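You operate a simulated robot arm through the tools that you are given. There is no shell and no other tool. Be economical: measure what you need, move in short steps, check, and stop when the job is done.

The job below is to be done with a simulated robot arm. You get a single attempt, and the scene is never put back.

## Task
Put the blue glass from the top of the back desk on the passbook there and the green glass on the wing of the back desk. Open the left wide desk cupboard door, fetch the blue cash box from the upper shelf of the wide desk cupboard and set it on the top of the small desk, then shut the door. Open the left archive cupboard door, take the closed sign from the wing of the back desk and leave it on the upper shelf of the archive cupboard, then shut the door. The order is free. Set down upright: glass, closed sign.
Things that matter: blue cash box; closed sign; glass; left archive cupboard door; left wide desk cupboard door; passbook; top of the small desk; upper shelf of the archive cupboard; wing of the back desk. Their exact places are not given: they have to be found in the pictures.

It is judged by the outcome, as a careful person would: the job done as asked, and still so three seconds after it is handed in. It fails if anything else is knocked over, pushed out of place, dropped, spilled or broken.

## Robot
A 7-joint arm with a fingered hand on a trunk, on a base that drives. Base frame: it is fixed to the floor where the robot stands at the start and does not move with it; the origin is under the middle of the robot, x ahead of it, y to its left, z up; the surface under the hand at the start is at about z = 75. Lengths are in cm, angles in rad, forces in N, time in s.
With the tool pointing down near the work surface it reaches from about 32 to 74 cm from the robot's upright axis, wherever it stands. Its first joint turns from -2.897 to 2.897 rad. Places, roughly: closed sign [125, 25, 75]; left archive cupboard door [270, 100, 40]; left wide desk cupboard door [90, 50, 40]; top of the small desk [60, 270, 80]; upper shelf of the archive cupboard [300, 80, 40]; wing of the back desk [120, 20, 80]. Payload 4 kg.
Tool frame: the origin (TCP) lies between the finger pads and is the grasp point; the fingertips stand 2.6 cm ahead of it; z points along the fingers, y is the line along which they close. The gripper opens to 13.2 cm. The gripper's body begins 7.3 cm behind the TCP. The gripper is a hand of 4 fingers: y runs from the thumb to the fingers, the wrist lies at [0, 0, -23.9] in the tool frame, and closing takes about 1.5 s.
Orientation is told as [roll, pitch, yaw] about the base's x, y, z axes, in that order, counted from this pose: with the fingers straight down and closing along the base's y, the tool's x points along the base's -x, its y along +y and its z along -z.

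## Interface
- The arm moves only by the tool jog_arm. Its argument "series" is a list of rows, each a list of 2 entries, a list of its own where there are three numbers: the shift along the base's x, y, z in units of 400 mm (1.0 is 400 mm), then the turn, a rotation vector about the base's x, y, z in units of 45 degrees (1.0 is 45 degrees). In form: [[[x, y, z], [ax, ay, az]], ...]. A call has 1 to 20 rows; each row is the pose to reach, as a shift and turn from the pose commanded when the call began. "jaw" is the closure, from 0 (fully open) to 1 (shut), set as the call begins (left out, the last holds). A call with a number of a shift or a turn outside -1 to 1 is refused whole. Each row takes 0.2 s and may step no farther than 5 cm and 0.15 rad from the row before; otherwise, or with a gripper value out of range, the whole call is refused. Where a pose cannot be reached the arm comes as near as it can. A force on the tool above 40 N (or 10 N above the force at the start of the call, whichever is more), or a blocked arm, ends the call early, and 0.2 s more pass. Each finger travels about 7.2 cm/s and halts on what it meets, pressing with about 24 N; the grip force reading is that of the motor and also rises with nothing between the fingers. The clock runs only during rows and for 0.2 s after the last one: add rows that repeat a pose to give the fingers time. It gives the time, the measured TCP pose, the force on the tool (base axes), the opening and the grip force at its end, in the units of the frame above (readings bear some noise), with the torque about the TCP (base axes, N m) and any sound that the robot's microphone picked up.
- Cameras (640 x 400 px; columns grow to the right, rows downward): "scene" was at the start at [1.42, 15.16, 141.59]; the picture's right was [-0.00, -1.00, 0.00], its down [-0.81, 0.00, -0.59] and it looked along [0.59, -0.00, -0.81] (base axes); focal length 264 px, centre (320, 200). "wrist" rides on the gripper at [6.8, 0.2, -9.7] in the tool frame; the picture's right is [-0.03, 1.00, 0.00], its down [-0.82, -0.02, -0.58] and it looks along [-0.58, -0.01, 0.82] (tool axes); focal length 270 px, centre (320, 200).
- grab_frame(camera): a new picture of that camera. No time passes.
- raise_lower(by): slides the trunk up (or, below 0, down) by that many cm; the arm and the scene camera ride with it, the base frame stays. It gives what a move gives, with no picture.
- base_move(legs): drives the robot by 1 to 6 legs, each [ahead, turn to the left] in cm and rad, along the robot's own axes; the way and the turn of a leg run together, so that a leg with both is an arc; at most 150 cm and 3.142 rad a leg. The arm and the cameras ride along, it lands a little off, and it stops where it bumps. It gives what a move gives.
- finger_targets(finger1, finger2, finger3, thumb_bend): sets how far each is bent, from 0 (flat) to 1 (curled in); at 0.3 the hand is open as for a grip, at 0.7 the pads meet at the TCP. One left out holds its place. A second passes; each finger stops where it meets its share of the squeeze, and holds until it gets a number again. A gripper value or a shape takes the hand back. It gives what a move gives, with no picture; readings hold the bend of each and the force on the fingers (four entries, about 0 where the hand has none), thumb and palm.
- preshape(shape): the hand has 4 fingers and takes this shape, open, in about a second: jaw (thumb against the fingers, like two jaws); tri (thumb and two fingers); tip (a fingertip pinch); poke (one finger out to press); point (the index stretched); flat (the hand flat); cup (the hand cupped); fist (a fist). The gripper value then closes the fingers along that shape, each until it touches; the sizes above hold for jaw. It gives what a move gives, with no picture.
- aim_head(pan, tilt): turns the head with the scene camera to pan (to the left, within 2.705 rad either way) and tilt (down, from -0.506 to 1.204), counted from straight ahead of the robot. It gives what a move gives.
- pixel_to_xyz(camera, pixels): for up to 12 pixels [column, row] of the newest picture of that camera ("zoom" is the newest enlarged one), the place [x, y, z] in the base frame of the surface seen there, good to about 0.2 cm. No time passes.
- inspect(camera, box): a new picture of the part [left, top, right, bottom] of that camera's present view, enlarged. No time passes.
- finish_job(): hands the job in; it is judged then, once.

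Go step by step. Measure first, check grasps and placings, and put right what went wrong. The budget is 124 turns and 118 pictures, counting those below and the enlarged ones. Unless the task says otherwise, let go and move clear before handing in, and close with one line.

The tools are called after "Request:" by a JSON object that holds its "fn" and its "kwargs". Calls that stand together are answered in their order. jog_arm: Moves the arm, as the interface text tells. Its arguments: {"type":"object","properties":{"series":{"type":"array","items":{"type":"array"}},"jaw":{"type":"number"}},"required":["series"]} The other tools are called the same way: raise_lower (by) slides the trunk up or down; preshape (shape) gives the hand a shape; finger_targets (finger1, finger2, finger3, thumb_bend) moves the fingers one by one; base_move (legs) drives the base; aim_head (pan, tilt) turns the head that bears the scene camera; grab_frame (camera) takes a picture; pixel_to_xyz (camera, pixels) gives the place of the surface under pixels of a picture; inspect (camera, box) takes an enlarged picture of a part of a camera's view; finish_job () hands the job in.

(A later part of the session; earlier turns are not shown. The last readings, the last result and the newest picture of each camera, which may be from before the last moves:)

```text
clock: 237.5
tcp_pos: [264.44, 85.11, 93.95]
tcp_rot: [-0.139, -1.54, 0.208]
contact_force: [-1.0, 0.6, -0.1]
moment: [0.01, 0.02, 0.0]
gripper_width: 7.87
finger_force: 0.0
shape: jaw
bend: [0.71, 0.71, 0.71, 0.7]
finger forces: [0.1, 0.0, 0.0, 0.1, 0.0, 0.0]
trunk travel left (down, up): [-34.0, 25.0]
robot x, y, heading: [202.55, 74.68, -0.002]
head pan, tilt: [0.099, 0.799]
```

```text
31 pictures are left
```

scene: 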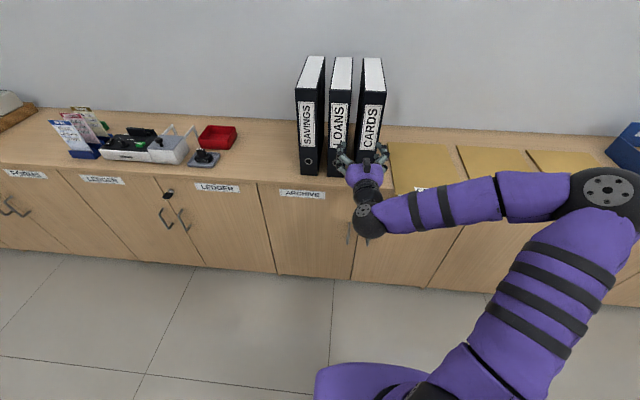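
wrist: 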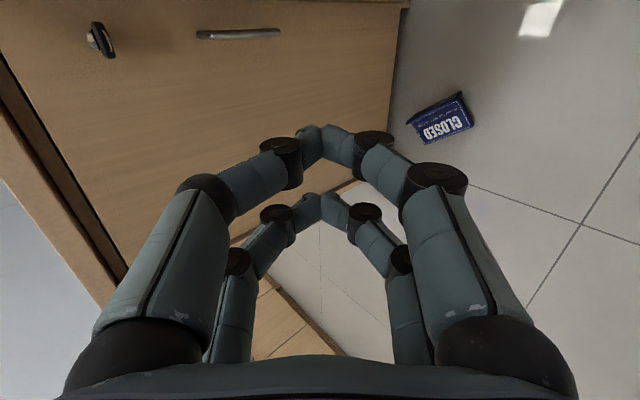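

The hand is in front of the left door's handle, above the cupboard top. I'll check where the elbow is before lowering.

Request:
{"fn": "pixel_to_xyz", "kwargs": {"camera": "scene", "pixels": [[605, 185], [600, 215], [540, 195], [440, 205], [365, 220], [370, 165]]}}

Request:
{"fn": "raise_lower", "kwargs": {"by": -33}}

Request:
{"fn": "grab_frame", "kwargs": {"camera": "wrist"}}

```text
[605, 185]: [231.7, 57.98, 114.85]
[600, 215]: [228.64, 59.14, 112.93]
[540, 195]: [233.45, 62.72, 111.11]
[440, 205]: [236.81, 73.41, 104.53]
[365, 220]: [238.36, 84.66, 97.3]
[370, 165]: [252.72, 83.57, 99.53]
```

```text
clock: 240.8
tcp_pos: [264.44, 85.11, 61.26]
tcp_rot: [-0.324, -1.543, 0.393]
contact_force: [-0.2, -0.4, -0.2]
moment: [0.01, -0.01, 0.01]
gripper_width: 7.88
finger_force: 0.1
shape: jaw
bend: [0.71, 0.71, 0.71, 0.7]
finger forces: [0.0, 0.0, 0.0, 0.0, 0.0, 0.0]
trunk travel left (down, up): [-1.0, 58.0]
robot x, y, heading: [203.16, 74.56, -0.003]
head pan, tilt: [0.099, 0.799]
```

```text
30 pictures are left
```

wrist: 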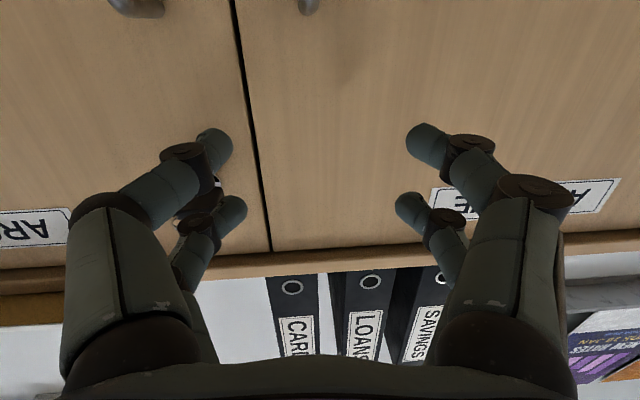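

The handle's upper end shows at (308,5). I'll lower to z≈48.5 and measure it.

Request:
{"fn": "jog_arm", "kwargs": {"series": [[[-0.02, 0, -0.08], [0, 0, 0]], [[-0.03, 0, -0.16], [0, 0, 0]], [[-0.03, 0, -0.24], [0, 0, 0]], [[-0.03, 0, -0.32], [0, 0, 0]]]}}

Request:
{"fn": "grab_frame", "kwargs": {"camera": "wrist"}}

Request:
{"fn": "pixel_to_xyz", "kwargs": {"camera": "wrist", "pixels": [[310, 60], [310, 90], [308, 110], [320, 60], [325, 90], [330, 110], [300, 90], [315, 40], [340, 100]]}}

```text
clock: 241.8
tcp_pos: [263.76, 83.49, 57.47]
tcp_rot: [-0.277, -1.507, 0.301]
contact_force: [0.6, -0.1, 0.0]
moment: [0.01, 0.01, -0.03]
gripper_width: 7.9
finger_force: 0.2
shape: jaw
bend: [0.71, 0.71, 0.71, 0.7]
finger forces: [0.0, 0.0, 0.0, 0.0, 0.1, 0.1]
out of reach, approached as far as the arm can: row 1, 2, 3, 4
trunk travel left (down, up): [-1.0, 58.0]
robot x, y, heading: [202.85, 74.63, -0.007]
head pan, tilt: [0.099, 0.799]
```

```text
29 pictures are left
```

wrist: 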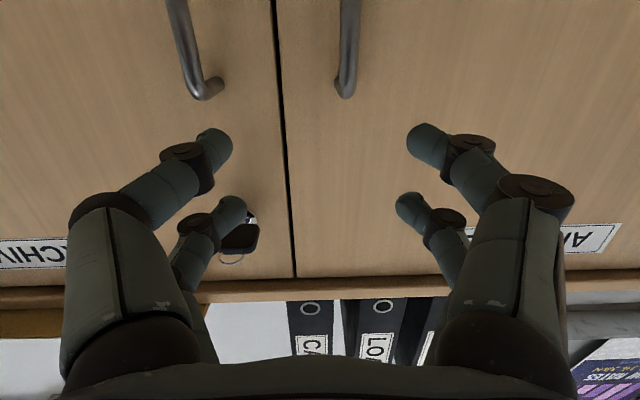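

```text
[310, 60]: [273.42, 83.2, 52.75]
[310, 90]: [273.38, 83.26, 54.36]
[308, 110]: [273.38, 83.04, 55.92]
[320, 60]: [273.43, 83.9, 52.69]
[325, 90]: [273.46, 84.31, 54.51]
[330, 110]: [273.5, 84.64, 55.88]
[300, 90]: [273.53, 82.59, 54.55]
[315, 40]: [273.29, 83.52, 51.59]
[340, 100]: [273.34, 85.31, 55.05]
```

The arm is at a limit when folded this close. I'll back the base 12 cm, then extend and lower again.

Request:
{"fn": "base_move", "kwargs": {"legs": [[-12, 0]]}}

Request:
{"fn": "jog_arm", "kwargs": {"series": [[[0.06, 0, -0.03], [0, 0, 0]], [[0.12, 0.01, -0.08], [0, 0, 0]], [[0.18, 0.02, -0.13], [0, 0, 0]], [[0.22, 0.03, -0.18], [0, 0, 0]], [[0.26, 0.04, -0.23], [0, 0, 0]]]}}

Request:
{"fn": "grab_frame", "kwargs": {"camera": "wrist"}}

```text
clock: 243.0
tcp_pos: [251.92, 83.85, 57.3]
tcp_rot: [-0.28, -1.509, 0.307]
contact_force: [0.3, -0.3, 0.5]
moment: [-0.03, 0.01, -0.02]
gripper_width: 7.88
finger_force: 0.1
shape: jaw
bend: [0.71, 0.71, 0.71, 0.7]
finger forces: [0.0, 0.0, 0.0, 0.0, 0.0, 0.1]
trunk travel left (down, up): [-1.0, 58.0]
robot x, y, heading: [190.85, 74.68, -0.006]
head pan, tilt: [0.099, 0.799]
```

```text
clock: 244.2
tcp_pos: [261.99, 80.72, 52.78]
tcp_rot: [-0.227, -1.466, 0.163]
contact_force: [-0.6, 0.5, 1.3]
moment: [0.01, 0.19, -0.07]
gripper_width: 7.89
finger_force: 0.1
shape: jaw
bend: [0.71, 0.71, 0.71, 0.7]
finger forces: [0.1, 0.1, 0.0, 0.0, 0.1, 0.0]
out of reach, approached as far as the arm can: row 1, 2, 3, 4, 5
trunk travel left (down, up): [-1.0, 58.0]
robot x, y, heading: [190.96, 74.78, -0.003]
head pan, tilt: [0.099, 0.799]
```

```text
28 pictures are left
```

wrist: 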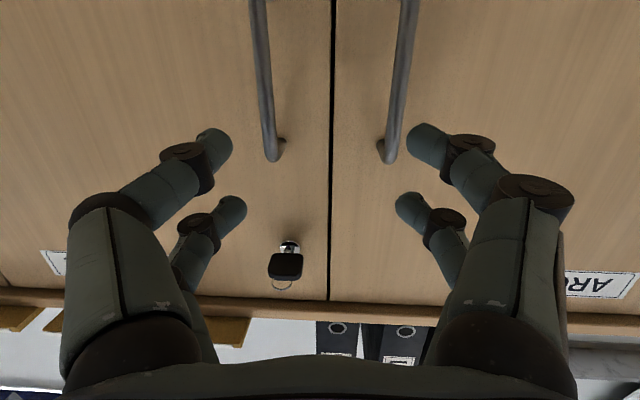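

A joint limit is pulling the hand askew. I'll refold as I did before, turning the hand down away from the face and then tilting it forward again.

Request:
{"fn": "jog_arm", "kwargs": {"series": [[[-0.05, 0, 0.03], [0, 0.17, 0]], [[-0.1, 0, 0.08], [0, 0.34, 0]], [[-0.15, 0, 0.13], [0, 0.51, 0]], [[-0.18, 0, 0.18], [0, 0.68, 0]], [[-0.2, 0, 0.2], [0, 0.85, 0]], [[-0.2, 0, 0.2], [0, 1.0, 0]]]}}

Request:
{"fn": "jog_arm", "kwargs": {"series": [[[0, 0, 0], [0, 0.17, 0]], [[0, 0, 0], [0, 0.34, 0]], [[0, 0, 0], [0, 0.51, 0]], [[0, 0, 0], [0, 0.68, 0]], [[0, 0, 0], [0, 0.86, 0]]]}}

Request:
{"fn": "aim_head", "kwargs": {"pan": 0.0, "tilt": 0.8}}

Request:
{"fn": "grab_frame", "kwargs": {"camera": "scene"}}

```text
clock: 245.6
tcp_pos: [254.02, 81.48, 60.42]
tcp_rot: [-0.079, -0.68, 0.022]
contact_force: [-0.8, 0.0, 1.1]
moment: [0.02, 0.0, -0.03]
gripper_width: 7.92
finger_force: 0.1
shape: jaw
bend: [0.71, 0.71, 0.71, 0.7]
finger forces: [0.0, 0.1, 0.1, 0.1, 0.1, 0.1]
trunk travel left (down, up): [-1.0, 58.0]
robot x, y, heading: [191.14, 74.6, -0.001]
head pan, tilt: [0.099, 0.799]
```

```text
clock: 246.8
tcp_pos: [254.07, 81.56, 60.3]
tcp_rot: [-0.065, -0.004, 0.018]
contact_force: [-1.8, -0.7, 0.1]
moment: [0.0, 0.04, -0.01]
gripper_width: 7.92
finger_force: 0.1
shape: jaw
bend: [0.71, 0.71, 0.71, 0.7]
finger forces: [0.0, 0.1, 0.0, 0.1, 0.0, 0.1]
trunk travel left (down, up): [-1.0, 58.0]
robot x, y, heading: [191.21, 74.5, -0.001]
head pan, tilt: [0.099, 0.799]
```

```text
clock: 247.5
tcp_pos: [254.18, 81.38, 60.41]
tcp_rot: [-0.067, -0.009, 0.017]
contact_force: [-0.1, 0.5, -0.8]
moment: [-0.01, 0.02, 0.02]
gripper_width: 7.89
finger_force: 0.1
shape: jaw
bend: [0.71, 0.71, 0.71, 0.7]
finger forces: [0.0, 0.0, 0.1, 0.0, 0.0, 0.1]
trunk travel left (down, up): [-1.0, 58.0]
robot x, y, heading: [190.72, 74.63, -0.006]
head pan, tilt: [0.0, 0.799]
```

```text
27 pictures are left
```

scene: 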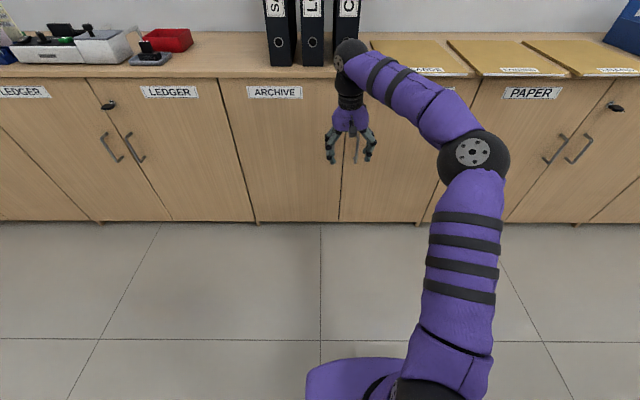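

The arm has refolded with room to spare. I'll tilt the hand to about 60° rather than fully level, and move in front of the handle.

Request:
{"fn": "jog_arm", "kwargs": {"series": [[[0, 0.02, -0.02], [0.01, -0.17, 0]], [[0, 0.04, -0.06], [0.02, -0.34, 0]], [[0, 0.06, -0.1], [0.03, -0.51, 0]], [[0, 0.08, -0.14], [0.05, -0.68, 0]], [[0, 0.1, -0.18], [0.07, -0.85, 0]], [[0, 0.1, -0.22], [0.08, -1.0, 0]]]}}

Request:
{"fn": "jog_arm", "kwargs": {"series": [[[0, 0, -0.02], [0, -0.17, 0]], [[0, 0, -0.04], [0, -0.33, 0]]]}}

Request:
{"fn": "grab_frame", "kwargs": {"camera": "wrist"}}

```text
clock: 248.9
tcp_pos: [254.25, 85.56, 51.63]
tcp_rot: [-0.002, -0.793, -0.008]
contact_force: [-0.3, 0.5, -0.5]
moment: [0.02, -0.01, -0.01]
gripper_width: 7.9
finger_force: 0.0
shape: jaw
bend: [0.71, 0.71, 0.71, 0.7]
finger forces: [0.0, 0.0, 0.0, 0.0, 0.0, 0.0]
trunk travel left (down, up): [-1.0, 58.0]
robot x, y, heading: [190.94, 74.76, -0.0]
head pan, tilt: [0.0, 0.799]
```

```text
clock: 249.5
tcp_pos: [254.05, 85.57, 50.09]
tcp_rot: [0.006, -1.054, -0.015]
contact_force: [0.4, 0.0, 0.1]
moment: [-0.01, 0.06, -0.02]
gripper_width: 7.94
finger_force: 0.0
shape: jaw
bend: [0.71, 0.71, 0.71, 0.7]
finger forces: [0.0, 0.1, 0.0, 0.0, 0.1, 0.0]
trunk travel left (down, up): [-1.0, 58.0]
robot x, y, heading: [190.85, 74.45, -0.007]
head pan, tilt: [0.0, 0.799]
```

```text
26 pictures are left
```

wrist: 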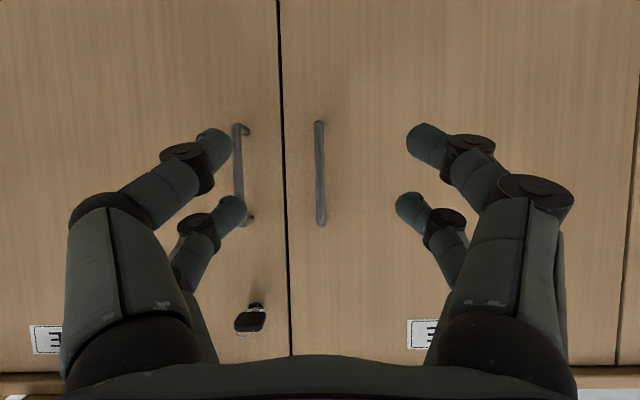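

The hand is now squarely in front of the handle at (319,172). I'll measure the bar.

Request:
{"fn": "pixel_to_xyz", "kwargs": {"camera": "wrist", "pixels": [[319, 130], [319, 172], [320, 215], [238, 150], [285, 172]]}}

```text
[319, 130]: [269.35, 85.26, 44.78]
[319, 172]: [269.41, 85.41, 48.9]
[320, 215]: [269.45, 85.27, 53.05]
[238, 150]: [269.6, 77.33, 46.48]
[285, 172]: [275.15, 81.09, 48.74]
```

The bar is at (269.8, 85.3), z 44–54. I'll move onto it and close.

Request:
{"fn": "jog_arm", "kwargs": {"series": [[[0.09, -0.006, -0.01], [0, 0, 0]], [[0.18, -0.006, -0.015], [0, 0, 0]], [[0.27, -0.006, -0.015], [0, 0, 0]], [[0.34, -0.006, -0.015], [0, 0, 0]], [[0.366, -0.006, -0.015], [0, 0, 0]]], "jaw": 0.5}}

Request:
{"fn": "jog_arm", "kwargs": {"series": [[[0, 0, 0], [0, 0, 0]], [[0, 0, 0], [0, 0, 0]], [[0, 0, 0], [0, 0, 0]], [[0, 0, 0], [0, 0, 0]], [[0, 0, 0], [0, 0, 0]], [[0, 0, 0], [0, 0, 0]]], "jaw": 1.0}}

Request:
{"fn": "grab_frame", "kwargs": {"camera": "wrist"}}

```text
clock: 250.7
tcp_pos: [268.9, 85.3, 49.3]
tcp_rot: [0.004, -1.051, -0.013]
contact_force: [-1.1, 0.5, 0.5]
moment: [-0.01, -0.02, 0.0]
gripper_width: 6.61
finger_force: 0.0
shape: jaw
bend: [0.73, 0.73, 0.73, 0.7]
finger forces: [0.0, 0.1, 0.0, 0.0, 0.1, 0.0]
trunk travel left (down, up): [-1.0, 58.0]
robot x, y, heading: [191.0, 74.51, -0.004]
head pan, tilt: [0.0, 0.799]
```

```text
clock: 252.1
tcp_pos: [268.86, 85.35, 49.33]
tcp_rot: [0.002, -1.051, -0.014]
contact_force: [-1.9, -0.8, -1.2]
moment: [0.04, 0.05, 0.01]
gripper_width: 0.02
finger_force: 24.3
shape: jaw
bend: [0.7, 0.61, 0.61, 0.7]
finger forces: [20.3, 0.0, 0.0, 0.1, 20.9, 0.0]
trunk travel left (down, up): [-1.0, 58.0]
robot x, y, heading: [191.0, 74.34, -0.008]
head pan, tilt: [0.0, 0.799]
```

```text
25 pictures are left
```

wrist: 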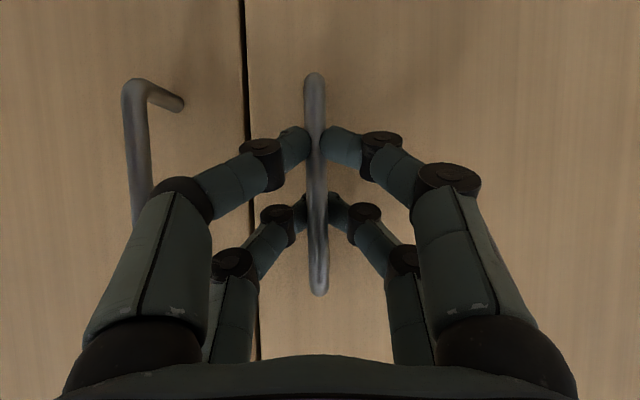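

The hand holds the bar. I'll pull along the arc about the hinge at (273.5,119), testing the first 15°.

Request:
{"fn": "jog_arm", "kwargs": {"series": [[[-0.03, 0.003, 0], [0, 0, -0.03]], [[-0.073, 0.012, 0], [0, 0, -0.078]], [[-0.144, 0.03, 0], [0, 0, -0.155]], [[-0.214, 0.055, 0], [0, 0, -0.233]]]}}

```text
clock: 253.1
tcp_pos: [260.4, 87.59, 49.28]
tcp_rot: [0.005, -1.051, -0.2]
contact_force: [0.2, -0.3, 8.3]
moment: [0.0, -0.05, -0.06]
gripper_width: 0.0
finger_force: 23.6
shape: jaw
bend: [0.7, 0.61, 0.61, 0.7]
finger forces: [19.3, 0.1, 0.1, 0.0, 21.1, 0.0]
trunk travel left (down, up): [-1.0, 58.0]
robot x, y, heading: [190.95, 74.53, 0.005]
head pan, tilt: [0.0, 0.799]
```

The door is coming. I'll continue to about 90°.

Request:
{"fn": "jog_arm", "kwargs": {"series": [[[-0.067, 0.031, 0], [0, 0, -0.078]], [[-0.132, 0.067, 0], [0, 0, -0.156]], [[-0.193, 0.109, 0], [0, 0, -0.233]], [[-0.25, 0.156, 0], [0, 0, -0.31]], [[-0.303, 0.207, 0], [0, 0, -0.39]], [[-0.351, 0.264, 0], [0, 0, -0.467]], [[-0.394, 0.323, 0], [0, 0, -0.545]], [[-0.431, 0.388, 0], [0, 0, -0.62]], [[-0.464, 0.454, 0], [0, 0, -0.7]], [[-0.49, 0.523, 0], [0, 0, -0.75]], [[-0.509, 0.595, 0], [0, 0, -0.8]], [[-0.523, 0.667, 0], [0, 0, -0.85]], [[-0.53, 0.74, 0], [0, 0, -0.9]], [[-0.531, 0.814, 0], [0, 0, -0.95]], [[-0.525, 0.888, 0], [0, 0, -1.0]]]}}

Request:
{"fn": "grab_frame", "kwargs": {"camera": "scene"}}

```text
clock: 254.2
tcp_pos: [249.97, 93.06, 49.92]
tcp_rot: [0.06, -1.057, -0.487]
contact_force: [13.0, 16.0, 5.4]
moment: [0.59, -0.02, 0.3]
gripper_width: 0.0
finger_force: 24.5
shape: jaw
bend: [0.7, 0.58, 0.63, 0.77]
finger forces: [30.7, 0.0, 0.0, 0.0, 0.0, 0.0]
out of reach, approached as far as the arm can: row 4, 5
trunk travel left (down, up): [-1.0, 58.0]
robot x, y, heading: [190.99, 74.54, -0.005]
head pan, tilt: [0.0, 0.799]
stopped in row 5: the force on the tool passed its limit at 47 N (the readings are from after the stop); the commanded pose is now the measured one
```

```text
24 pictures are left
```

scene: 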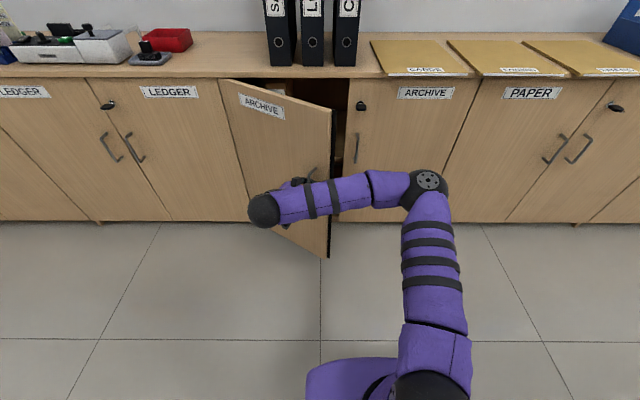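

The door is open about 35° but the arm is near a limit there. I'll release, back off with the base, and push the door wider from its inner side.

Request:
{"fn": "jog_arm", "kwargs": {"series": [[[0, 0, 0], [0, 0, 0]], [[0, 0, 0], [0, 0, 0]], [[0, 0, 0], [0, 0, 0]], [[0, 0, 0], [0, 0, 0]], [[0, 0, 0], [0, 0, 0]]], "jaw": 0.35}}

Request:
{"fn": "base_move", "kwargs": {"legs": [[-14, 0]]}}

Request:
{"fn": "grab_frame", "kwargs": {"camera": "scene"}}

```text
clock: 255.4
tcp_pos: [249.8, 92.74, 49.71]
tcp_rot: [0.047, -1.058, -0.48]
contact_force: [-0.4, 0.2, 0.2]
moment: [-0.03, 0.0, -0.01]
gripper_width: 8.57
finger_force: 0.1
shape: jaw
bend: [0.7, 0.7, 0.7, 0.64]
finger forces: [0.0, 0.1, 0.0, 0.0, 0.1, 0.0]
trunk travel left (down, up): [-1.0, 58.0]
robot x, y, heading: [191.19, 74.62, -0.003]
head pan, tilt: [0.0, 0.799]
```

```text
clock: 256.7
tcp_pos: [235.84, 93.08, 49.72]
tcp_rot: [0.048, -1.055, -0.473]
contact_force: [0.1, 0.1, -0.1]
moment: [0.03, 0.03, 0.01]
gripper_width: 8.55
finger_force: 0.1
shape: jaw
bend: [0.7, 0.7, 0.7, 0.64]
finger forces: [0.0, 0.0, 0.0, 0.0, 0.1, 0.0]
trunk travel left (down, up): [-1.0, 58.0]
robot x, y, heading: [177.05, 74.5, 0.007]
head pan, tilt: [0.0, 0.799]
```

```text
23 pictures are left
```

scene: 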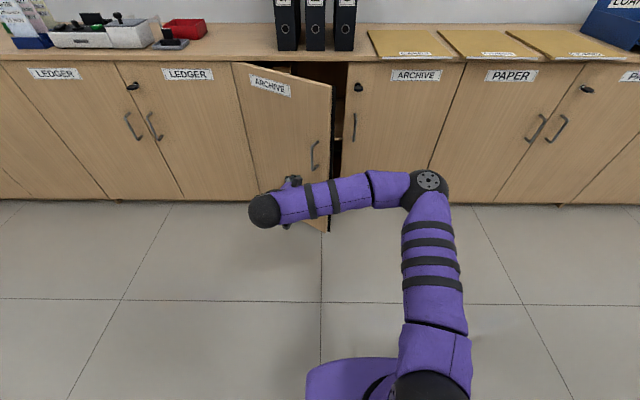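

The handle is free. I'll bring the hand back to pointing straight with the fingers shut, then go into the gap on the inner side of the door.

Request:
{"fn": "jog_arm", "kwargs": {"series": [[[0, -0.06, 0], [0, 0, 0.12]], [[0, -0.14, 0], [0, 0, 0.24]], [[0, -0.22, 0], [0, 0, 0.36]], [[0.02, -0.3, 0], [0, 0, 0.48]], [[0.06, -0.38, 0], [0, 0, 0.6]]], "jaw": 1.0}}

Request:
{"fn": "base_move", "kwargs": {"legs": [[8, 0]]}}

Request:
{"fn": "pixel_to_xyz", "kwargs": {"camera": "scene", "pixels": [[329, 90], [327, 215], [245, 90], [315, 155]]}}

```text
clock: 257.9
tcp_pos: [238.26, 78.07, 49.79]
tcp_rot: [0.048, -1.055, -0.002]
contact_force: [0.4, 0.7, 0.0]
moment: [0.02, -0.03, -0.02]
gripper_width: 0.01
finger_force: 23.9
shape: jaw
bend: [0.62, 0.62, 0.62, 0.7]
finger forces: [0.0, 0.1, 0.0, 0.0, 0.0, 0.0]
trunk travel left (down, up): [-1.0, 58.0]
robot x, y, heading: [177.38, 74.89, 0.009]
head pan, tilt: [0.0, 0.799]
```

```text
clock: 259.0
tcp_pos: [246.44, 78.1, 49.75]
tcp_rot: [0.048, -1.055, -0.004]
contact_force: [-1.1, 0.9, -0.4]
moment: [-0.01, 0.02, 0.01]
gripper_width: 0.0
finger_force: 23.7
shape: jaw
bend: [0.62, 0.62, 0.62, 0.7]
finger forces: [0.1, 0.0, 0.0, 0.0, 0.1, 0.0]
trunk travel left (down, up): [-1.0, 58.0]
robot x, y, heading: [185.23, 74.65, 0.0]
head pan, tilt: [0.0, 0.799]
```

```text
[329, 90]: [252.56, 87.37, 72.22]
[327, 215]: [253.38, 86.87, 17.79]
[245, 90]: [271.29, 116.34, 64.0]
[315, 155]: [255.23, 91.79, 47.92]
```

The door edge is at (252.5,87), so the door stands about 32° open. I'll move into the gap and sweep it wider from the inside.

Request:
{"fn": "jog_arm", "kwargs": {"series": [[[0.09, -0.015, 0], [0, 0, 0]], [[0.2, -0.015, 0], [0, 0, 0]], [[0.3, -0.015, 0], [0, 0, 0]], [[0.365, 0.01, 0], [0, 0, 0]], [[0.353, 0.098, 0], [0, 0, 0]], [[0.315, 0.185, 0], [0, 0, 0]], [[0.265, 0.268, 0], [0, 0, 0]], [[0.198, 0.32, 0], [0, 0, 0]], [[0.14, 0.363, 0], [0, 0, 0]], [[0.083, 0.41, 0], [0, 0, 0]], [[0.033, 0.465, 0], [0, 0, 0]], [[-0.015, 0.523, 0], [0, 0, 0]], [[-0.053, 0.585, 0], [0, 0, 0]], [[-0.09, 0.65, 0], [0, 0, 0]], [[-0.12, 0.72, 0], [0, 0, 0]], [[-0.145, 0.79, 0], [0, 0, 0]], [[-0.16, 0.863, 0], [0, 0, 0]], [[-0.173, 0.935, 0], [0, 0, 0]]]}}

Request:
{"fn": "grab_frame", "kwargs": {"camera": "scene"}}

```text
clock: 260.5
tcp_pos: [258.85, 85.42, 49.59]
tcp_rot: [0.038, -1.052, -0.003]
contact_force: [-9.1, -13.0, 4.5]
moment: [0.72, -0.17, 1.4]
gripper_width: 0.01
finger_force: 24.0
shape: jaw
bend: [0.62, 0.62, 0.62, 0.7]
finger forces: [0.0, 0.0, 0.0, 0.1, 0.0, 15.9]
trunk travel left (down, up): [-1.0, 58.0]
robot x, y, heading: [184.81, 74.78, 0.009]
head pan, tilt: [0.0, 0.799]
stopped in row 7: the force on the tool passed its limit at 49 N (the readings are from after the stop); the commanded pose is now the measured one
```

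```text
22 pictures are left
```

scene: 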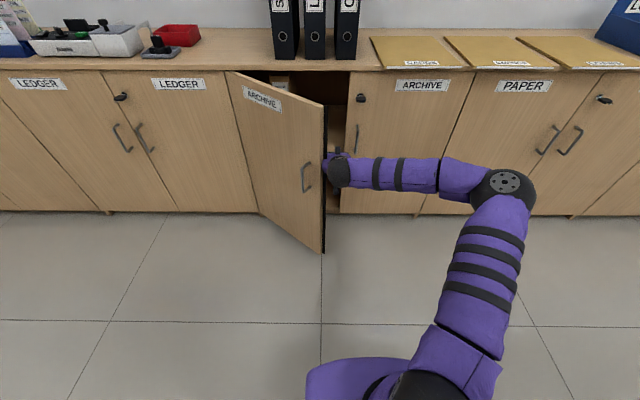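

The palm is catching the door's edge. I'll back out, point the fist straight down so only the fingers reach below the door's top edge, and push with those.

Request:
{"fn": "jog_arm", "kwargs": {"series": [[[0, -0.09, 0], [0, 0, 0]], [[-0.05, -0.19, 0.03], [0, 0.1, 0]], [[-0.13, -0.23, 0.1], [0, 0.25, 0]], [[-0.2, -0.23, 0.17], [0, 0.42, 0]], [[-0.2, -0.23, 0.25], [0, 0.59, 0]], [[-0.2, -0.23, 0.32], [0, 0.76, 0]], [[-0.2, -0.23, 0.38], [0, 0.93, 0]], [[-0.2, -0.23, 0.38], [0, 1.0, 0]]]}}

Request:
{"fn": "jog_arm", "kwargs": {"series": [[[0, 0, 0], [0, 0.17, 0]], [[0, 0, 0], [0, 0.34, 0]]]}}

```text
clock: 262.3
tcp_pos: [250.88, 76.34, 64.79]
tcp_rot: [0.039, -0.266, 0.001]
contact_force: [-1.0, -0.6, -0.3]
moment: [-0.01, -0.03, 0.0]
gripper_width: 0.02
finger_force: 24.2
shape: jaw
bend: [0.62, 0.62, 0.62, 0.7]
finger forces: [0.0, 0.0, 0.0, 0.0, 0.1, 0.1]
trunk travel left (down, up): [-1.0, 58.0]
robot x, y, heading: [185.47, 74.45, 0.004]
head pan, tilt: [0.0, 0.799]
```

```text
clock: 262.9
tcp_pos: [250.76, 76.39, 64.54]
tcp_rot: [0.039, 0.003, -0.001]
contact_force: [0.3, -0.5, -0.3]
moment: [0.03, -0.03, -0.02]
gripper_width: 0.0
finger_force: 24.0
shape: jaw
bend: [0.62, 0.62, 0.62, 0.7]
finger forces: [0.0, 0.0, 0.0, 0.1, 0.1, 0.0]
trunk travel left (down, up): [-1.0, 58.0]
robot x, y, heading: [185.0, 74.89, -0.001]
head pan, tilt: [0.0, 0.799]
```

The fist points down, with its tips about 9 cm below the door's top edge. I'll sweep from inside along the opening arc.

Request:
{"fn": "jog_arm", "kwargs": {"series": [[[0.105, 0.01, 0.025], [0, 0, 0]], [[0.205, 0.022, 0.025], [0, 0, 0]], [[0.28, 0.065, 0.025], [0, 0, 0]], [[0.28, 0.178, 0.025], [0, 0, 0]], [[0.263, 0.278, 0.025], [0, 0, 0]], [[0.23, 0.33, 0.025], [0, 0, 0]], [[0.15, 0.373, 0.025], [0, 0, 0]], [[0.093, 0.413, 0.025], [0, 0, 0]], [[0.035, 0.455, 0.025], [0, 0, 0]], [[-0.015, 0.505, 0.025], [0, 0, 0]], [[-0.063, 0.558, 0.025], [0, 0, 0]], [[-0.105, 0.615, 0.025], [0, 0, 0]], [[-0.143, 0.675, 0.025], [0, 0, 0]], [[-0.173, 0.74, 0.025], [0, 0, 0]], [[-0.198, 0.803, 0.025], [0, 0, 0]], [[-0.215, 0.858, 0.025], [0, 0, 0]], [[-0.228, 0.913, 0.025], [0, 0, 0]]]}}

Request:
{"fn": "grab_frame", "kwargs": {"camera": "scene"}}

```text
clock: 265.1
tcp_pos: [246.37, 89.73, 63.87]
tcp_rot: [0.028, 0.011, 0.002]
contact_force: [-7.3, -7.9, 0.9]
moment: [0.32, -0.21, 0.37]
gripper_width: 0.01
finger_force: 23.8
shape: jaw
bend: [0.6, 0.62, 0.62, 0.7]
finger forces: [9.0, 0.1, 0.0, 0.0, 0.1, 1.3]
out of reach, approached as far as the arm can: row 1, 2, 3, 4, 5, 6, 7, 8, 9, 10
trunk travel left (down, up): [-1.0, 58.0]
robot x, y, heading: [185.7, 74.45, 0.003]
head pan, tilt: [0.0, 0.799]
stopped in row 10: the force on the tool passed its limit at 46 N (the readings are from after the stop); the commanded pose is now the measured one
```

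```text
21 pictures are left
```

scene: 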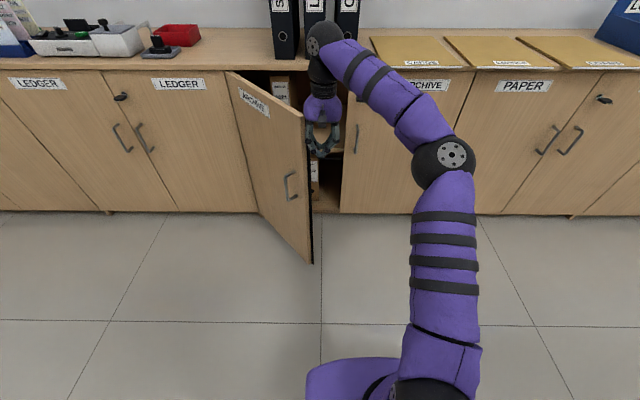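

The arm ran out of reach with the hand down, but the door is now at about 50°. I'll step the hand right, drive 14 cm closer and sweep again.

Request:
{"fn": "jog_arm", "kwargs": {"series": [[[0, -0.06, 0.01], [0, 0, 0]], [[0, -0.13, 0.03], [0, 0, 0]]]}}

Request:
{"fn": "base_move", "kwargs": {"legs": [[14, 0]]}}

Request:
{"fn": "jog_arm", "kwargs": {"series": [[[-0.03, 0.1, 0.01], [0, 0, 0]], [[-0.09, 0.17, 0.01], [0, 0, 0]], [[-0.15, 0.22, 0.01], [0, 0, 0]], [[-0.21, 0.27, 0.01], [0, 0, 0]], [[-0.26, 0.325, 0.01], [0, 0, 0]], [[-0.3, 0.38, 0.01], [0, 0, 0]], [[-0.34, 0.44, 0.01], [0, 0, 0]], [[-0.37, 0.505, 0.01], [0, 0, 0]], [[-0.395, 0.57, 0.01], [0, 0, 0]], [[-0.415, 0.625, 0.01], [0, 0, 0]], [[-0.43, 0.68, 0.01], [0, 0, 0]], [[-0.43, 0.72, 0.01], [0, 0, 0]]]}}

Request:
{"fn": "grab_frame", "kwargs": {"camera": "scene"}}

```text
clock: 265.7
tcp_pos: [246.27, 84.5, 64.99]
tcp_rot: [0.03, 0.01, 0.002]
contact_force: [-0.4, 0.3, 0.2]
moment: [0.01, -0.02, -0.02]
gripper_width: 0.01
finger_force: 23.7
shape: jaw
bend: [0.6, 0.62, 0.62, 0.7]
finger forces: [0.0, 0.0, 0.0, 0.0, 0.0, 0.0]
trunk travel left (down, up): [-1.0, 58.0]
robot x, y, heading: [185.33, 74.55, 0.006]
head pan, tilt: [0.0, 0.799]
```

```text
clock: 267.0
tcp_pos: [260.21, 84.96, 64.95]
tcp_rot: [0.03, 0.011, 0.008]
contact_force: [-0.3, 0.5, -1.3]
moment: [0.02, -0.01, 0.01]
gripper_width: 0.02
finger_force: 24.4
shape: jaw
bend: [0.6, 0.62, 0.62, 0.7]
finger forces: [0.1, 0.1, 0.1, 0.0, 0.1, 0.0]
trunk travel left (down, up): [-1.0, 58.0]
robot x, y, heading: [199.05, 74.58, 0.011]
head pan, tilt: [0.0, 0.799]
```

```text
clock: 269.6
tcp_pos: [248.38, 99.91, 65.34]
tcp_rot: [0.033, 0.006, 0.004]
contact_force: [0.3, 0.7, 0.0]
moment: [0.01, 0.0, 0.01]
gripper_width: 0.0
finger_force: 23.9
shape: jaw
bend: [0.6, 0.62, 0.62, 0.7]
finger forces: [0.0, 0.0, 0.0, 0.0, 0.0, 0.0]
out of reach, approached as far as the arm can: row 6, 7, 8, 9, 10, 11, 12
trunk travel left (down, up): [-1.0, 58.0]
robot x, y, heading: [199.13, 74.62, 0.009]
head pan, tilt: [0.0, 0.799]
```

```text
20 pictures are left
```

scene: 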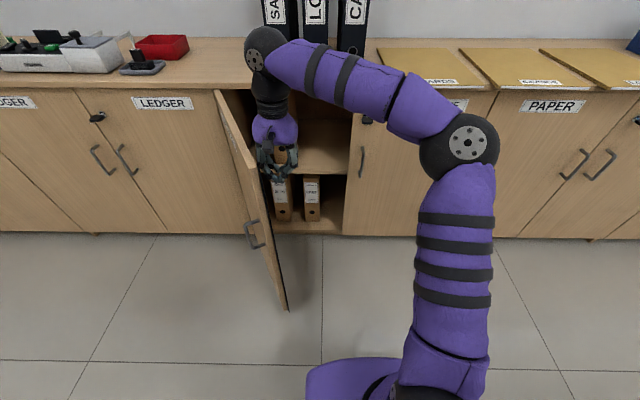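

The door stands at about 70°, which is wide enough. I'll measure the shelf and any contents.

Request:
{"fn": "inspect", "kwargs": {"camera": "scene", "box": [200, 60, 400, 260]}}

Request:
{"fn": "pixel_to_xyz", "kwargs": {"camera": "scene", "pixels": [[320, 150], [325, 168], [310, 130], [300, 168], [340, 140], [325, 115], [283, 195], [300, 220], [340, 160], [300, 110], [330, 172]]}}

```text
2.00 times, centred on (300, 160) of scene
```

zoom: 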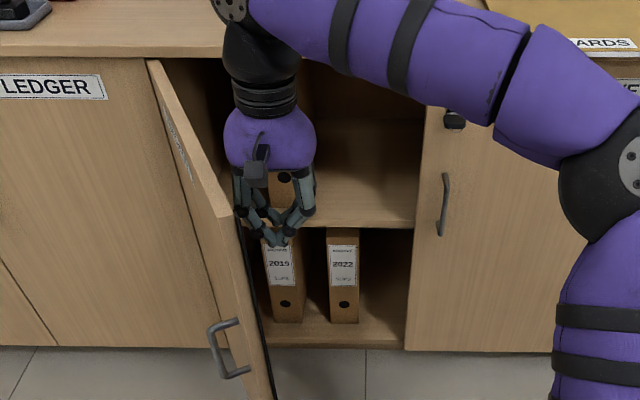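

```text
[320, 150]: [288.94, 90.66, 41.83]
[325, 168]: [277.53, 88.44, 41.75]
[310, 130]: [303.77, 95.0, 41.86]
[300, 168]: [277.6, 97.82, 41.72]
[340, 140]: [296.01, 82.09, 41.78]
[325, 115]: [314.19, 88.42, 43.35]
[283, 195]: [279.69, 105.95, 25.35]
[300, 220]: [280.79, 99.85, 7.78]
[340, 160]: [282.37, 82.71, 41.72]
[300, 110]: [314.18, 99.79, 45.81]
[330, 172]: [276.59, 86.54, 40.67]
```

The upper shelf is at z=41.8 with free space at y 82–100, x 277–312. Now I'll fetch the sign: raise first, then drive by the open lane, clear of the sign on the floor.

Request:
{"fn": "raise_lower", "kwargs": {"by": 40}}

Request:
{"fn": "base_move", "kwargs": {"legs": [[-15, 0], [0, 2.36], [70, 0], [0, 0.78], [54, 0], [0, 1.571]]}}

```text
clock: 273.4
tcp_pos: [248.19, 99.85, 105.41]
tcp_rot: [0.033, 0.006, 0.003]
contact_force: [0.1, 1.1, 0.5]
moment: [0.01, 0.0, 0.03]
gripper_width: 0.0
finger_force: 23.8
shape: jaw
bend: [0.6, 0.62, 0.62, 0.7]
finger forces: [0.0, 0.0, 0.0, 0.0, 0.0, 0.0]
trunk travel left (down, up): [-41.0, 18.0]
robot x, y, heading: [199.07, 74.59, 0.012]
head pan, tilt: [0.0, 0.799]
```

```text
clock: 293.7
tcp_pos: [108.04, 76.72, 105.39]
tcp_rot: [0.033, 0.007, -1.52]
contact_force: [-0.1, -0.2, 0.1]
moment: [0.01, -0.04, -0.01]
gripper_width: 0.0
finger_force: 23.5
shape: jaw
bend: [0.6, 0.62, 0.62, 0.7]
finger forces: [0.0, 0.0, 0.0, 0.0, 0.1, 0.0]
trunk travel left (down, up): [-41.0, 18.0]
robot x, y, heading: [80.36, 124.78, -1.509]
head pan, tilt: [0.0, 0.799]
```

I'm at (80,125). I'll continue to the spot west of the sign, face it and look.

Request:
{"fn": "base_move", "kwargs": {"legs": [[40, 0], [0, 1.05]]}}

Request:
{"fn": "aim_head", "kwargs": {"pan": -0.2, "tilt": 0.95}}

Request:
{"fn": "grab_frame", "kwargs": {"camera": "scene"}}

```text
clock: 299.1
tcp_pos: [138.26, 83.86, 105.41]
tcp_rot: [0.033, 0.007, -0.484]
contact_force: [0.7, -0.3, -0.7]
moment: [-0.01, 0.02, -0.01]
gripper_width: 0.0
finger_force: 24.0
shape: jaw
bend: [0.6, 0.62, 0.62, 0.7]
finger forces: [0.1, 0.0, 0.0, 0.0, 0.0, 0.0]
trunk travel left (down, up): [-41.0, 18.0]
robot x, y, heading: [82.84, 84.31, -0.477]
head pan, tilt: [0.0, 0.799]
```

```text
clock: 299.9
tcp_pos: [138.26, 83.78, 105.38]
tcp_rot: [0.034, 0.008, -0.483]
contact_force: [0.4, -0.3, 0.0]
moment: [-0.01, 0.03, 0.02]
gripper_width: 0.0
finger_force: 23.9
shape: jaw
bend: [0.6, 0.62, 0.62, 0.7]
finger forces: [0.1, 0.0, 0.0, 0.0, 0.0, 0.0]
trunk travel left (down, up): [-41.0, 18.0]
robot x, y, heading: [83.06, 84.4, -0.474]
head pan, tilt: [-0.201, 0.949]
```

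```text
18 pictures are left
```

scene: 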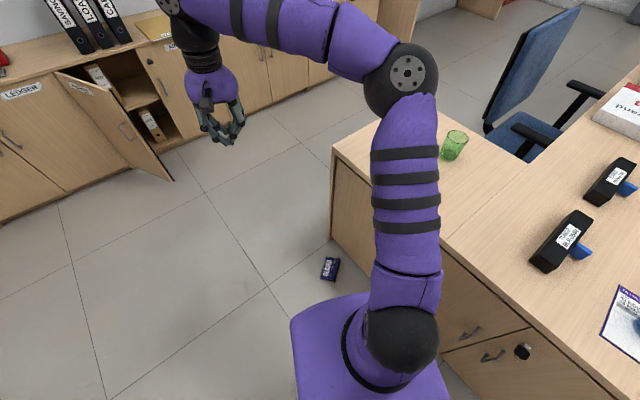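

The sign is at (330,270). I'll check the elbow's distance from the desk before bringing the hand over.

Request:
{"fn": "pixel_to_xyz", "kwargs": {"camera": "scene", "pixels": [[405, 75], [380, 95], [405, 200], [400, 330], [280, 25], [330, 270], [333, 262], [326, 277]]}}

Request:
{"fn": "jog_arm", "kwargs": {"series": [[[0, -0.08, 0], [0, 0, 0.17]], [[-0.02, -0.16, 0], [0, 0, 0.34]], [[-0.05, -0.24, 0], [0, 0, 0.51]], [[-0.08, -0.32, 0], [0, 0, 0.68]], [[-0.11, -0.4, 0], [0, 0, 0.85]], [[-0.14, -0.48, 0], [0, 0, 1.0]]], "jaw": 0.0}}

Request:
{"fn": "jog_arm", "kwargs": {"series": [[[-0.01, -0.05, 0], [0, 0, 0.17]], [[-0.02, -0.1, 0], [0, 0, 0.34]], [[-0.03, -0.12, 0], [0, 0, 0.41]]]}}

Request:
{"fn": "grab_frame", "kwargs": {"camera": "scene"}}

```text
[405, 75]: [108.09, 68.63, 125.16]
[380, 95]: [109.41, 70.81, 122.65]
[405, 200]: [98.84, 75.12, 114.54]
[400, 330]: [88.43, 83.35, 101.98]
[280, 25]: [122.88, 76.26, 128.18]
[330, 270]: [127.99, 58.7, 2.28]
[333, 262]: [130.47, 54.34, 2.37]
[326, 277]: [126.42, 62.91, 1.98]
```

```text
clock: 301.2
tcp_pos: [132.65, 64.51, 105.4]
tcp_rot: [0.034, 0.007, 0.302]
contact_force: [0.4, 1.1, -0.7]
moment: [-0.02, 0.01, 0.01]
gripper_width: 13.21
finger_force: 0.2
shape: jaw
bend: [0.3, 0.3, 0.3, 0.3]
finger forces: [0.1, 0.0, 0.0, 0.0, 0.0, 0.0]
trunk travel left (down, up): [-41.0, 18.0]
robot x, y, heading: [83.19, 84.25, -0.478]
head pan, tilt: [-0.201, 0.949]
```

```text
clock: 302.1
tcp_pos: [131.31, 59.72, 105.56]
tcp_rot: [0.033, 0.007, 0.624]
contact_force: [0.6, -0.9, 0.3]
moment: [-0.04, -0.01, -0.01]
gripper_width: 13.18
finger_force: 0.0
shape: jaw
bend: [0.3, 0.3, 0.3, 0.3]
finger forces: [0.0, 0.0, 0.0, 0.0, 0.0, 0.0]
trunk travel left (down, up): [-41.0, 18.0]
robot x, y, heading: [82.78, 84.74, -0.476]
head pan, tilt: [-0.201, 0.949]
```

```text
17 pictures are left
```

scene: 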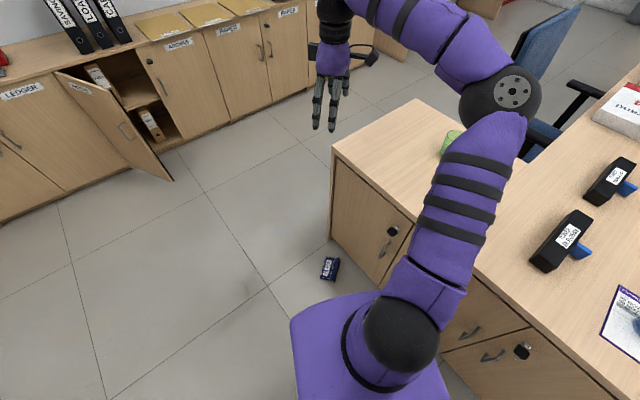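

The elbow leans towards the desk here. I'll approach from further north so that it falls away from the desk.

Request:
{"fn": "base_move", "kwargs": {"legs": [[0, 1.63], [26, 0], [0, -2.1]]}}

Request:
{"fn": "raise_lower", "kwargs": {"by": -40}}

Request:
{"fn": "grab_frame", "kwargs": {"camera": "wrist"}}

```text
clock: 305.1
tcp_pos: [132.25, 107.78, 105.62]
tcp_rot: [0.032, 0.008, 1.535]
contact_force: [0.5, 0.1, 0.1]
moment: [-0.02, -0.01, -0.04]
gripper_width: 13.18
finger_force: 0.2
shape: jaw
bend: [0.3, 0.3, 0.3, 0.3]
finger forces: [0.0, 0.0, 0.0, 0.0, 0.0, 0.0]
trunk travel left (down, up): [-41.0, 18.0]
robot x, y, heading: [82.84, 85.24, 0.431]
head pan, tilt: [-0.201, 0.949]
stopped in leg 1: the robot was blocked; the commanded pose is now the measured one
```

```text
clock: 308.9
tcp_pos: [132.12, 107.84, 65.56]
tcp_rot: [0.032, 0.007, 1.536]
contact_force: [0.4, -0.6, 0.3]
moment: [0.0, 0.0, 0.04]
gripper_width: 13.21
finger_force: 0.0
shape: jaw
bend: [0.3, 0.3, 0.3, 0.3]
finger forces: [0.0, 0.1, 0.0, 0.0, 0.0, 0.0]
trunk travel left (down, up): [-1.0, 58.0]
robot x, y, heading: [82.98, 84.8, 0.43]
head pan, tilt: [-0.201, 0.949]
```

```text
16 pictures are left
```

wrist: 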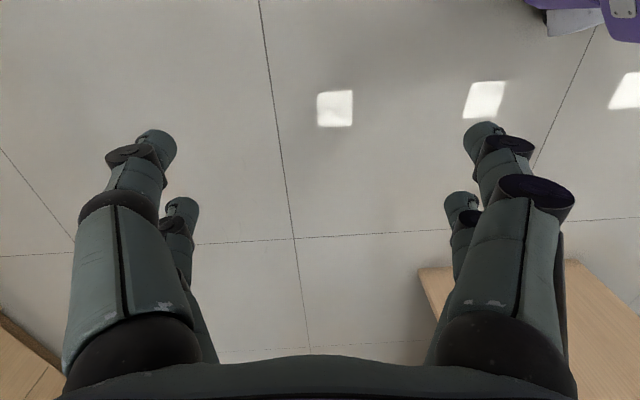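

The base's rear met the desk while turning, so I stopped short at heading 0.43. I'll drive forward off the desk and then come round to face the sign.

Request:
{"fn": "base_move", "kwargs": {"legs": [[12, 0], [0, 0.9], [18, 0], [0, -2.33]]}}

Request:
{"fn": "aim_head", "kwargs": {"pan": 0.0, "tilt": 0.9}}

Request:
{"fn": "grab_frame", "kwargs": {"camera": "scene"}}

```text
clock: 311.4
tcp_pos: [134.93, 125.8, 65.5]
tcp_rot: [0.032, 0.008, 1.818]
contact_force: [0.6, -0.4, 0.5]
moment: [-0.01, -0.06, 0.02]
gripper_width: 13.18
finger_force: 0.1
shape: jaw
bend: [0.3, 0.3, 0.3, 0.3]
finger forces: [0.0, 0.0, 0.0, 0.0, 0.0, 0.0]
trunk travel left (down, up): [-1.0, 58.0]
robot x, y, heading: [94.1, 89.7, 0.704]
head pan, tilt: [-0.201, 0.949]
stopped in leg 2: the robot was blocked; the commanded pose is now the measured one
```

```text
clock: 312.1
tcp_pos: [134.88, 125.89, 65.6]
tcp_rot: [0.03, 0.007, 1.818]
contact_force: [0.3, -0.8, 0.9]
moment: [-0.01, -0.01, -0.02]
gripper_width: 13.2
finger_force: 0.0
shape: jaw
bend: [0.3, 0.3, 0.3, 0.3]
finger forces: [0.1, 0.0, 0.0, 0.0, 0.0, 0.0]
trunk travel left (down, up): [-1.0, 58.0]
robot x, y, heading: [94.6, 89.82, 0.704]
head pan, tilt: [0.0, 0.901]
```

```text
15 pictures are left
```

scene: 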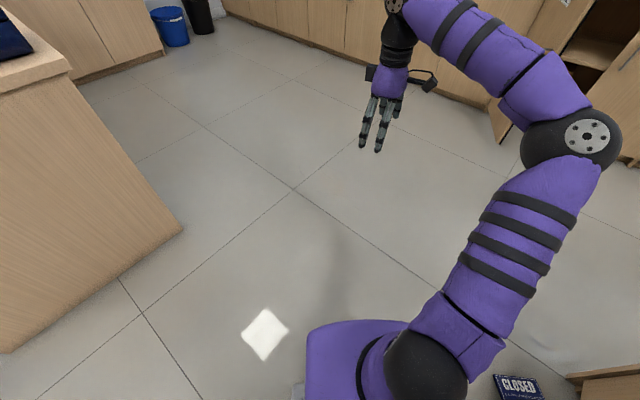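

The base's rear is what catches the desk when it turns left. I'll turn right instead to face the sign, then back up a little.

Request:
{"fn": "base_move", "kwargs": {"legs": [[0, -1.42], [-10, 0]]}}

Request:
{"fn": "grab_frame", "kwargs": {"camera": "wrist"}}

```text
clock: 317.1
tcp_pos: [128.83, 61.93, 65.52]
tcp_rot: [0.031, 0.007, 0.413]
contact_force: [0.5, -0.1, -0.3]
moment: [0.02, 0.04, 0.03]
gripper_width: 13.19
finger_force: 0.0
shape: jaw
bend: [0.3, 0.3, 0.3, 0.3]
finger forces: [0.1, 0.1, 0.0, 0.0, 0.0, 0.0]
trunk travel left (down, up): [-1.0, 58.0]
robot x, y, heading: [86.84, 96.4, -0.698]
head pan, tilt: [0.0, 0.901]
```

```text
14 pictures are left
```

wrist: 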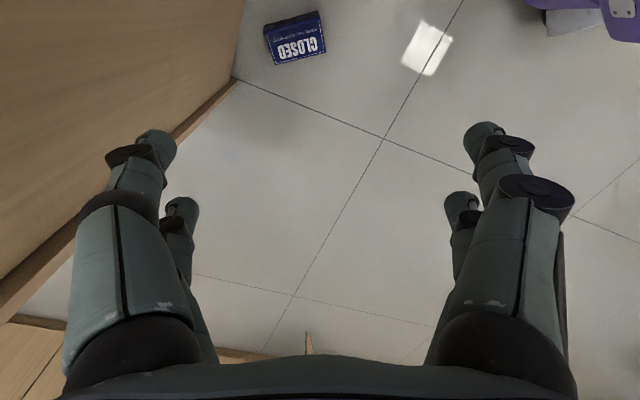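

The sign is at (295,40) in the wrist view. I'll measure its corners.

Request:
{"fn": "pixel_to_xyz", "kwargs": {"camera": "wrist", "pixels": [[276, 62], [324, 51], [267, 36], [318, 21], [300, 56], [294, 40], [270, 30], [316, 15], [290, 24]]}}

```text
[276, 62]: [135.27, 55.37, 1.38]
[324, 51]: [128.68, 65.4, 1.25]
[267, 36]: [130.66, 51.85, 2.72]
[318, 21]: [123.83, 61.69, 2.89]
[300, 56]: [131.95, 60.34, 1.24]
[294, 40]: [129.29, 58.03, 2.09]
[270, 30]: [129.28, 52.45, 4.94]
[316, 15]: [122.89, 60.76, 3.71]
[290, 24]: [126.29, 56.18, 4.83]
```

The sign is centred at (129.6,58.6) with its width along (0.56,−0.83). I'll align the yaw and descend partway, then tilt 15° to match the panel's slope.

Request:
{"fn": "jog_arm", "kwargs": {"series": [[[0.01, -0.02, -0.1], [-0.01, 0, 0.06]], [[0.02, -0.04, -0.2], [-0.02, 0, 0.12]], [[0.03, -0.06, -0.3], [-0.03, 0, 0.18]], [[0.03, -0.078, -0.4], [-0.03, -0.01, 0.23]], [[0.03, -0.078, -0.5], [-0.03, -0.01, 0.23]], [[0.03, -0.078, -0.6], [-0.03, -0.01, 0.23]], [[0.03, -0.078, -0.7], [-0.03, -0.01, 0.23]], [[0.03, -0.078, -0.8], [-0.03, -0.01, 0.23]], [[0.03, -0.078, -0.9], [-0.03, -0.01, 0.23]], [[0.03, -0.078, -1.0], [-0.03, -0.01, 0.23]]]}}

Request:
{"fn": "jog_arm", "kwargs": {"series": [[[0, 0, -0.1], [-0.09, 0.138, 0]], [[0, 0, -0.2], [-0.186, 0.276, 0]], [[0, 0, -0.28], [-0.186, 0.276, 0]]]}}

Request:
{"fn": "grab_frame", "kwargs": {"camera": "wrist"}}

```text
clock: 319.3
tcp_pos: [130.21, 58.79, 25.61]
tcp_rot: [0.007, 0.012, 0.592]
contact_force: [-0.3, 0.0, -0.8]
moment: [0.0, -0.02, -0.04]
gripper_width: 13.18
finger_force: 0.0
shape: jaw
bend: [0.3, 0.3, 0.3, 0.3]
finger forces: [0.0, 0.0, 0.1, 0.0, 0.0, 0.0]
trunk travel left (down, up): [-1.0, 58.0]
robot x, y, heading: [86.75, 96.26, -0.696]
head pan, tilt: [0.0, 0.901]
```

```text
clock: 320.1
tcp_pos: [129.81, 58.73, 14.53]
tcp_rot: [0.007, 0.273, 0.59]
contact_force: [-0.2, 0.3, 0.5]
moment: [0.04, 0.04, -0.05]
gripper_width: 13.21
finger_force: 0.2
shape: jaw
bend: [0.3, 0.3, 0.3, 0.3]
finger forces: [0.0, 0.0, 0.0, 0.0, 0.1, 0.0]
trunk travel left (down, up): [-1.0, 58.0]
robot x, y, heading: [86.65, 96.18, -0.699]
head pan, tilt: [0.0, 0.901]
```

```text
13 pictures are left
```

wrist: 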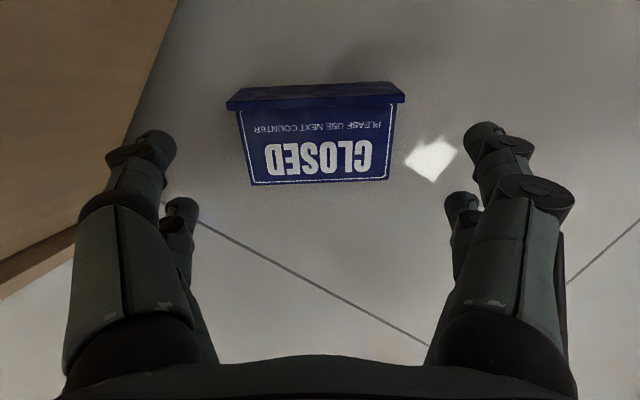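

The sign is centred under the hand with a skew of about 3°. I'll measure its edges once more for the final correction.

Request:
{"fn": "pixel_to_xyz", "kwargs": {"camera": "wrist", "pixels": [[253, 182], [385, 177], [240, 115], [392, 107], [232, 102], [402, 93], [316, 148], [320, 180]]}}

```text
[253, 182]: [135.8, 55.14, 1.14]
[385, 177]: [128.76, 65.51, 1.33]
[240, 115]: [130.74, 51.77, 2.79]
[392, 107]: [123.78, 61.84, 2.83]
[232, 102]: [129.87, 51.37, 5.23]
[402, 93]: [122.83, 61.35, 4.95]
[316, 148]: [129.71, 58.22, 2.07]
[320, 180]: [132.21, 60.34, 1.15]
```

The panel is about 12.6 cm wide, which is tight for the 13.2 cm opening. I'll flare the fingers wider first, then descend.

Request:
{"fn": "finger_targets", "kwargs": {"finger1": 0.12, "finger2": 0.12, "finger3": 0.12, "thumb_bend": 0.12}}

Request:
{"fn": "jog_arm", "kwargs": {"series": [[[0.008, 0.002, -0.08], [0, 0, 0.02]], [[0.008, 0.002, -0.16], [0, 0, 0.02]], [[0.008, 0.002, -0.22], [0, 0, 0.02]], [[0.008, 0.002, -0.262], [0, 0, 0.02]]]}}

Request:
{"fn": "grab_frame", "kwargs": {"camera": "wrist"}}

```text
clock: 321.1
tcp_pos: [129.93, 58.84, 14.39]
tcp_rot: [0.007, 0.273, 0.594]
contact_force: [-0.9, -0.6, -0.2]
moment: [-0.01, -0.02, 0.01]
gripper_width: 16.92
finger_force: 0.2
shape: fingers
bend: [0.12, 0.12, 0.12, 0.12]
finger forces: [0.0, 0.1, 0.0, 0.1, 0.0, 0.0]
trunk travel left (down, up): [-1.0, 58.0]
robot x, y, heading: [86.83, 96.32, -0.699]
head pan, tilt: [0.0, 0.901]
```

```text
clock: 322.1
tcp_pos: [129.22, 60.04, 8.63]
tcp_rot: [0.007, 0.272, 0.608]
contact_force: [-0.2, 0.0, -0.1]
moment: [0.02, -0.03, 0.01]
gripper_width: 16.93
finger_force: 0.0
shape: fingers
bend: [0.12, 0.12, 0.12, 0.12]
finger forces: [0.0, 0.1, 0.0, 0.0, 0.0, 0.0]
out of reach, approached as far as the arm can: row 2, 3, 4
trunk travel left (down, up): [-1.0, 58.0]
robot x, y, heading: [86.82, 96.14, -0.694]
head pan, tilt: [0.0, 0.901]
```

```text
12 pictures are left
```

wrist: 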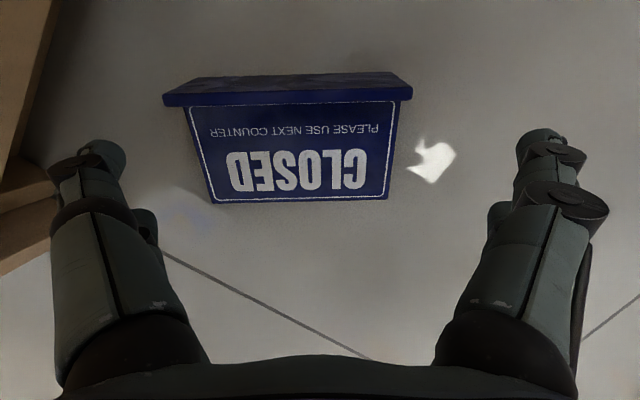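

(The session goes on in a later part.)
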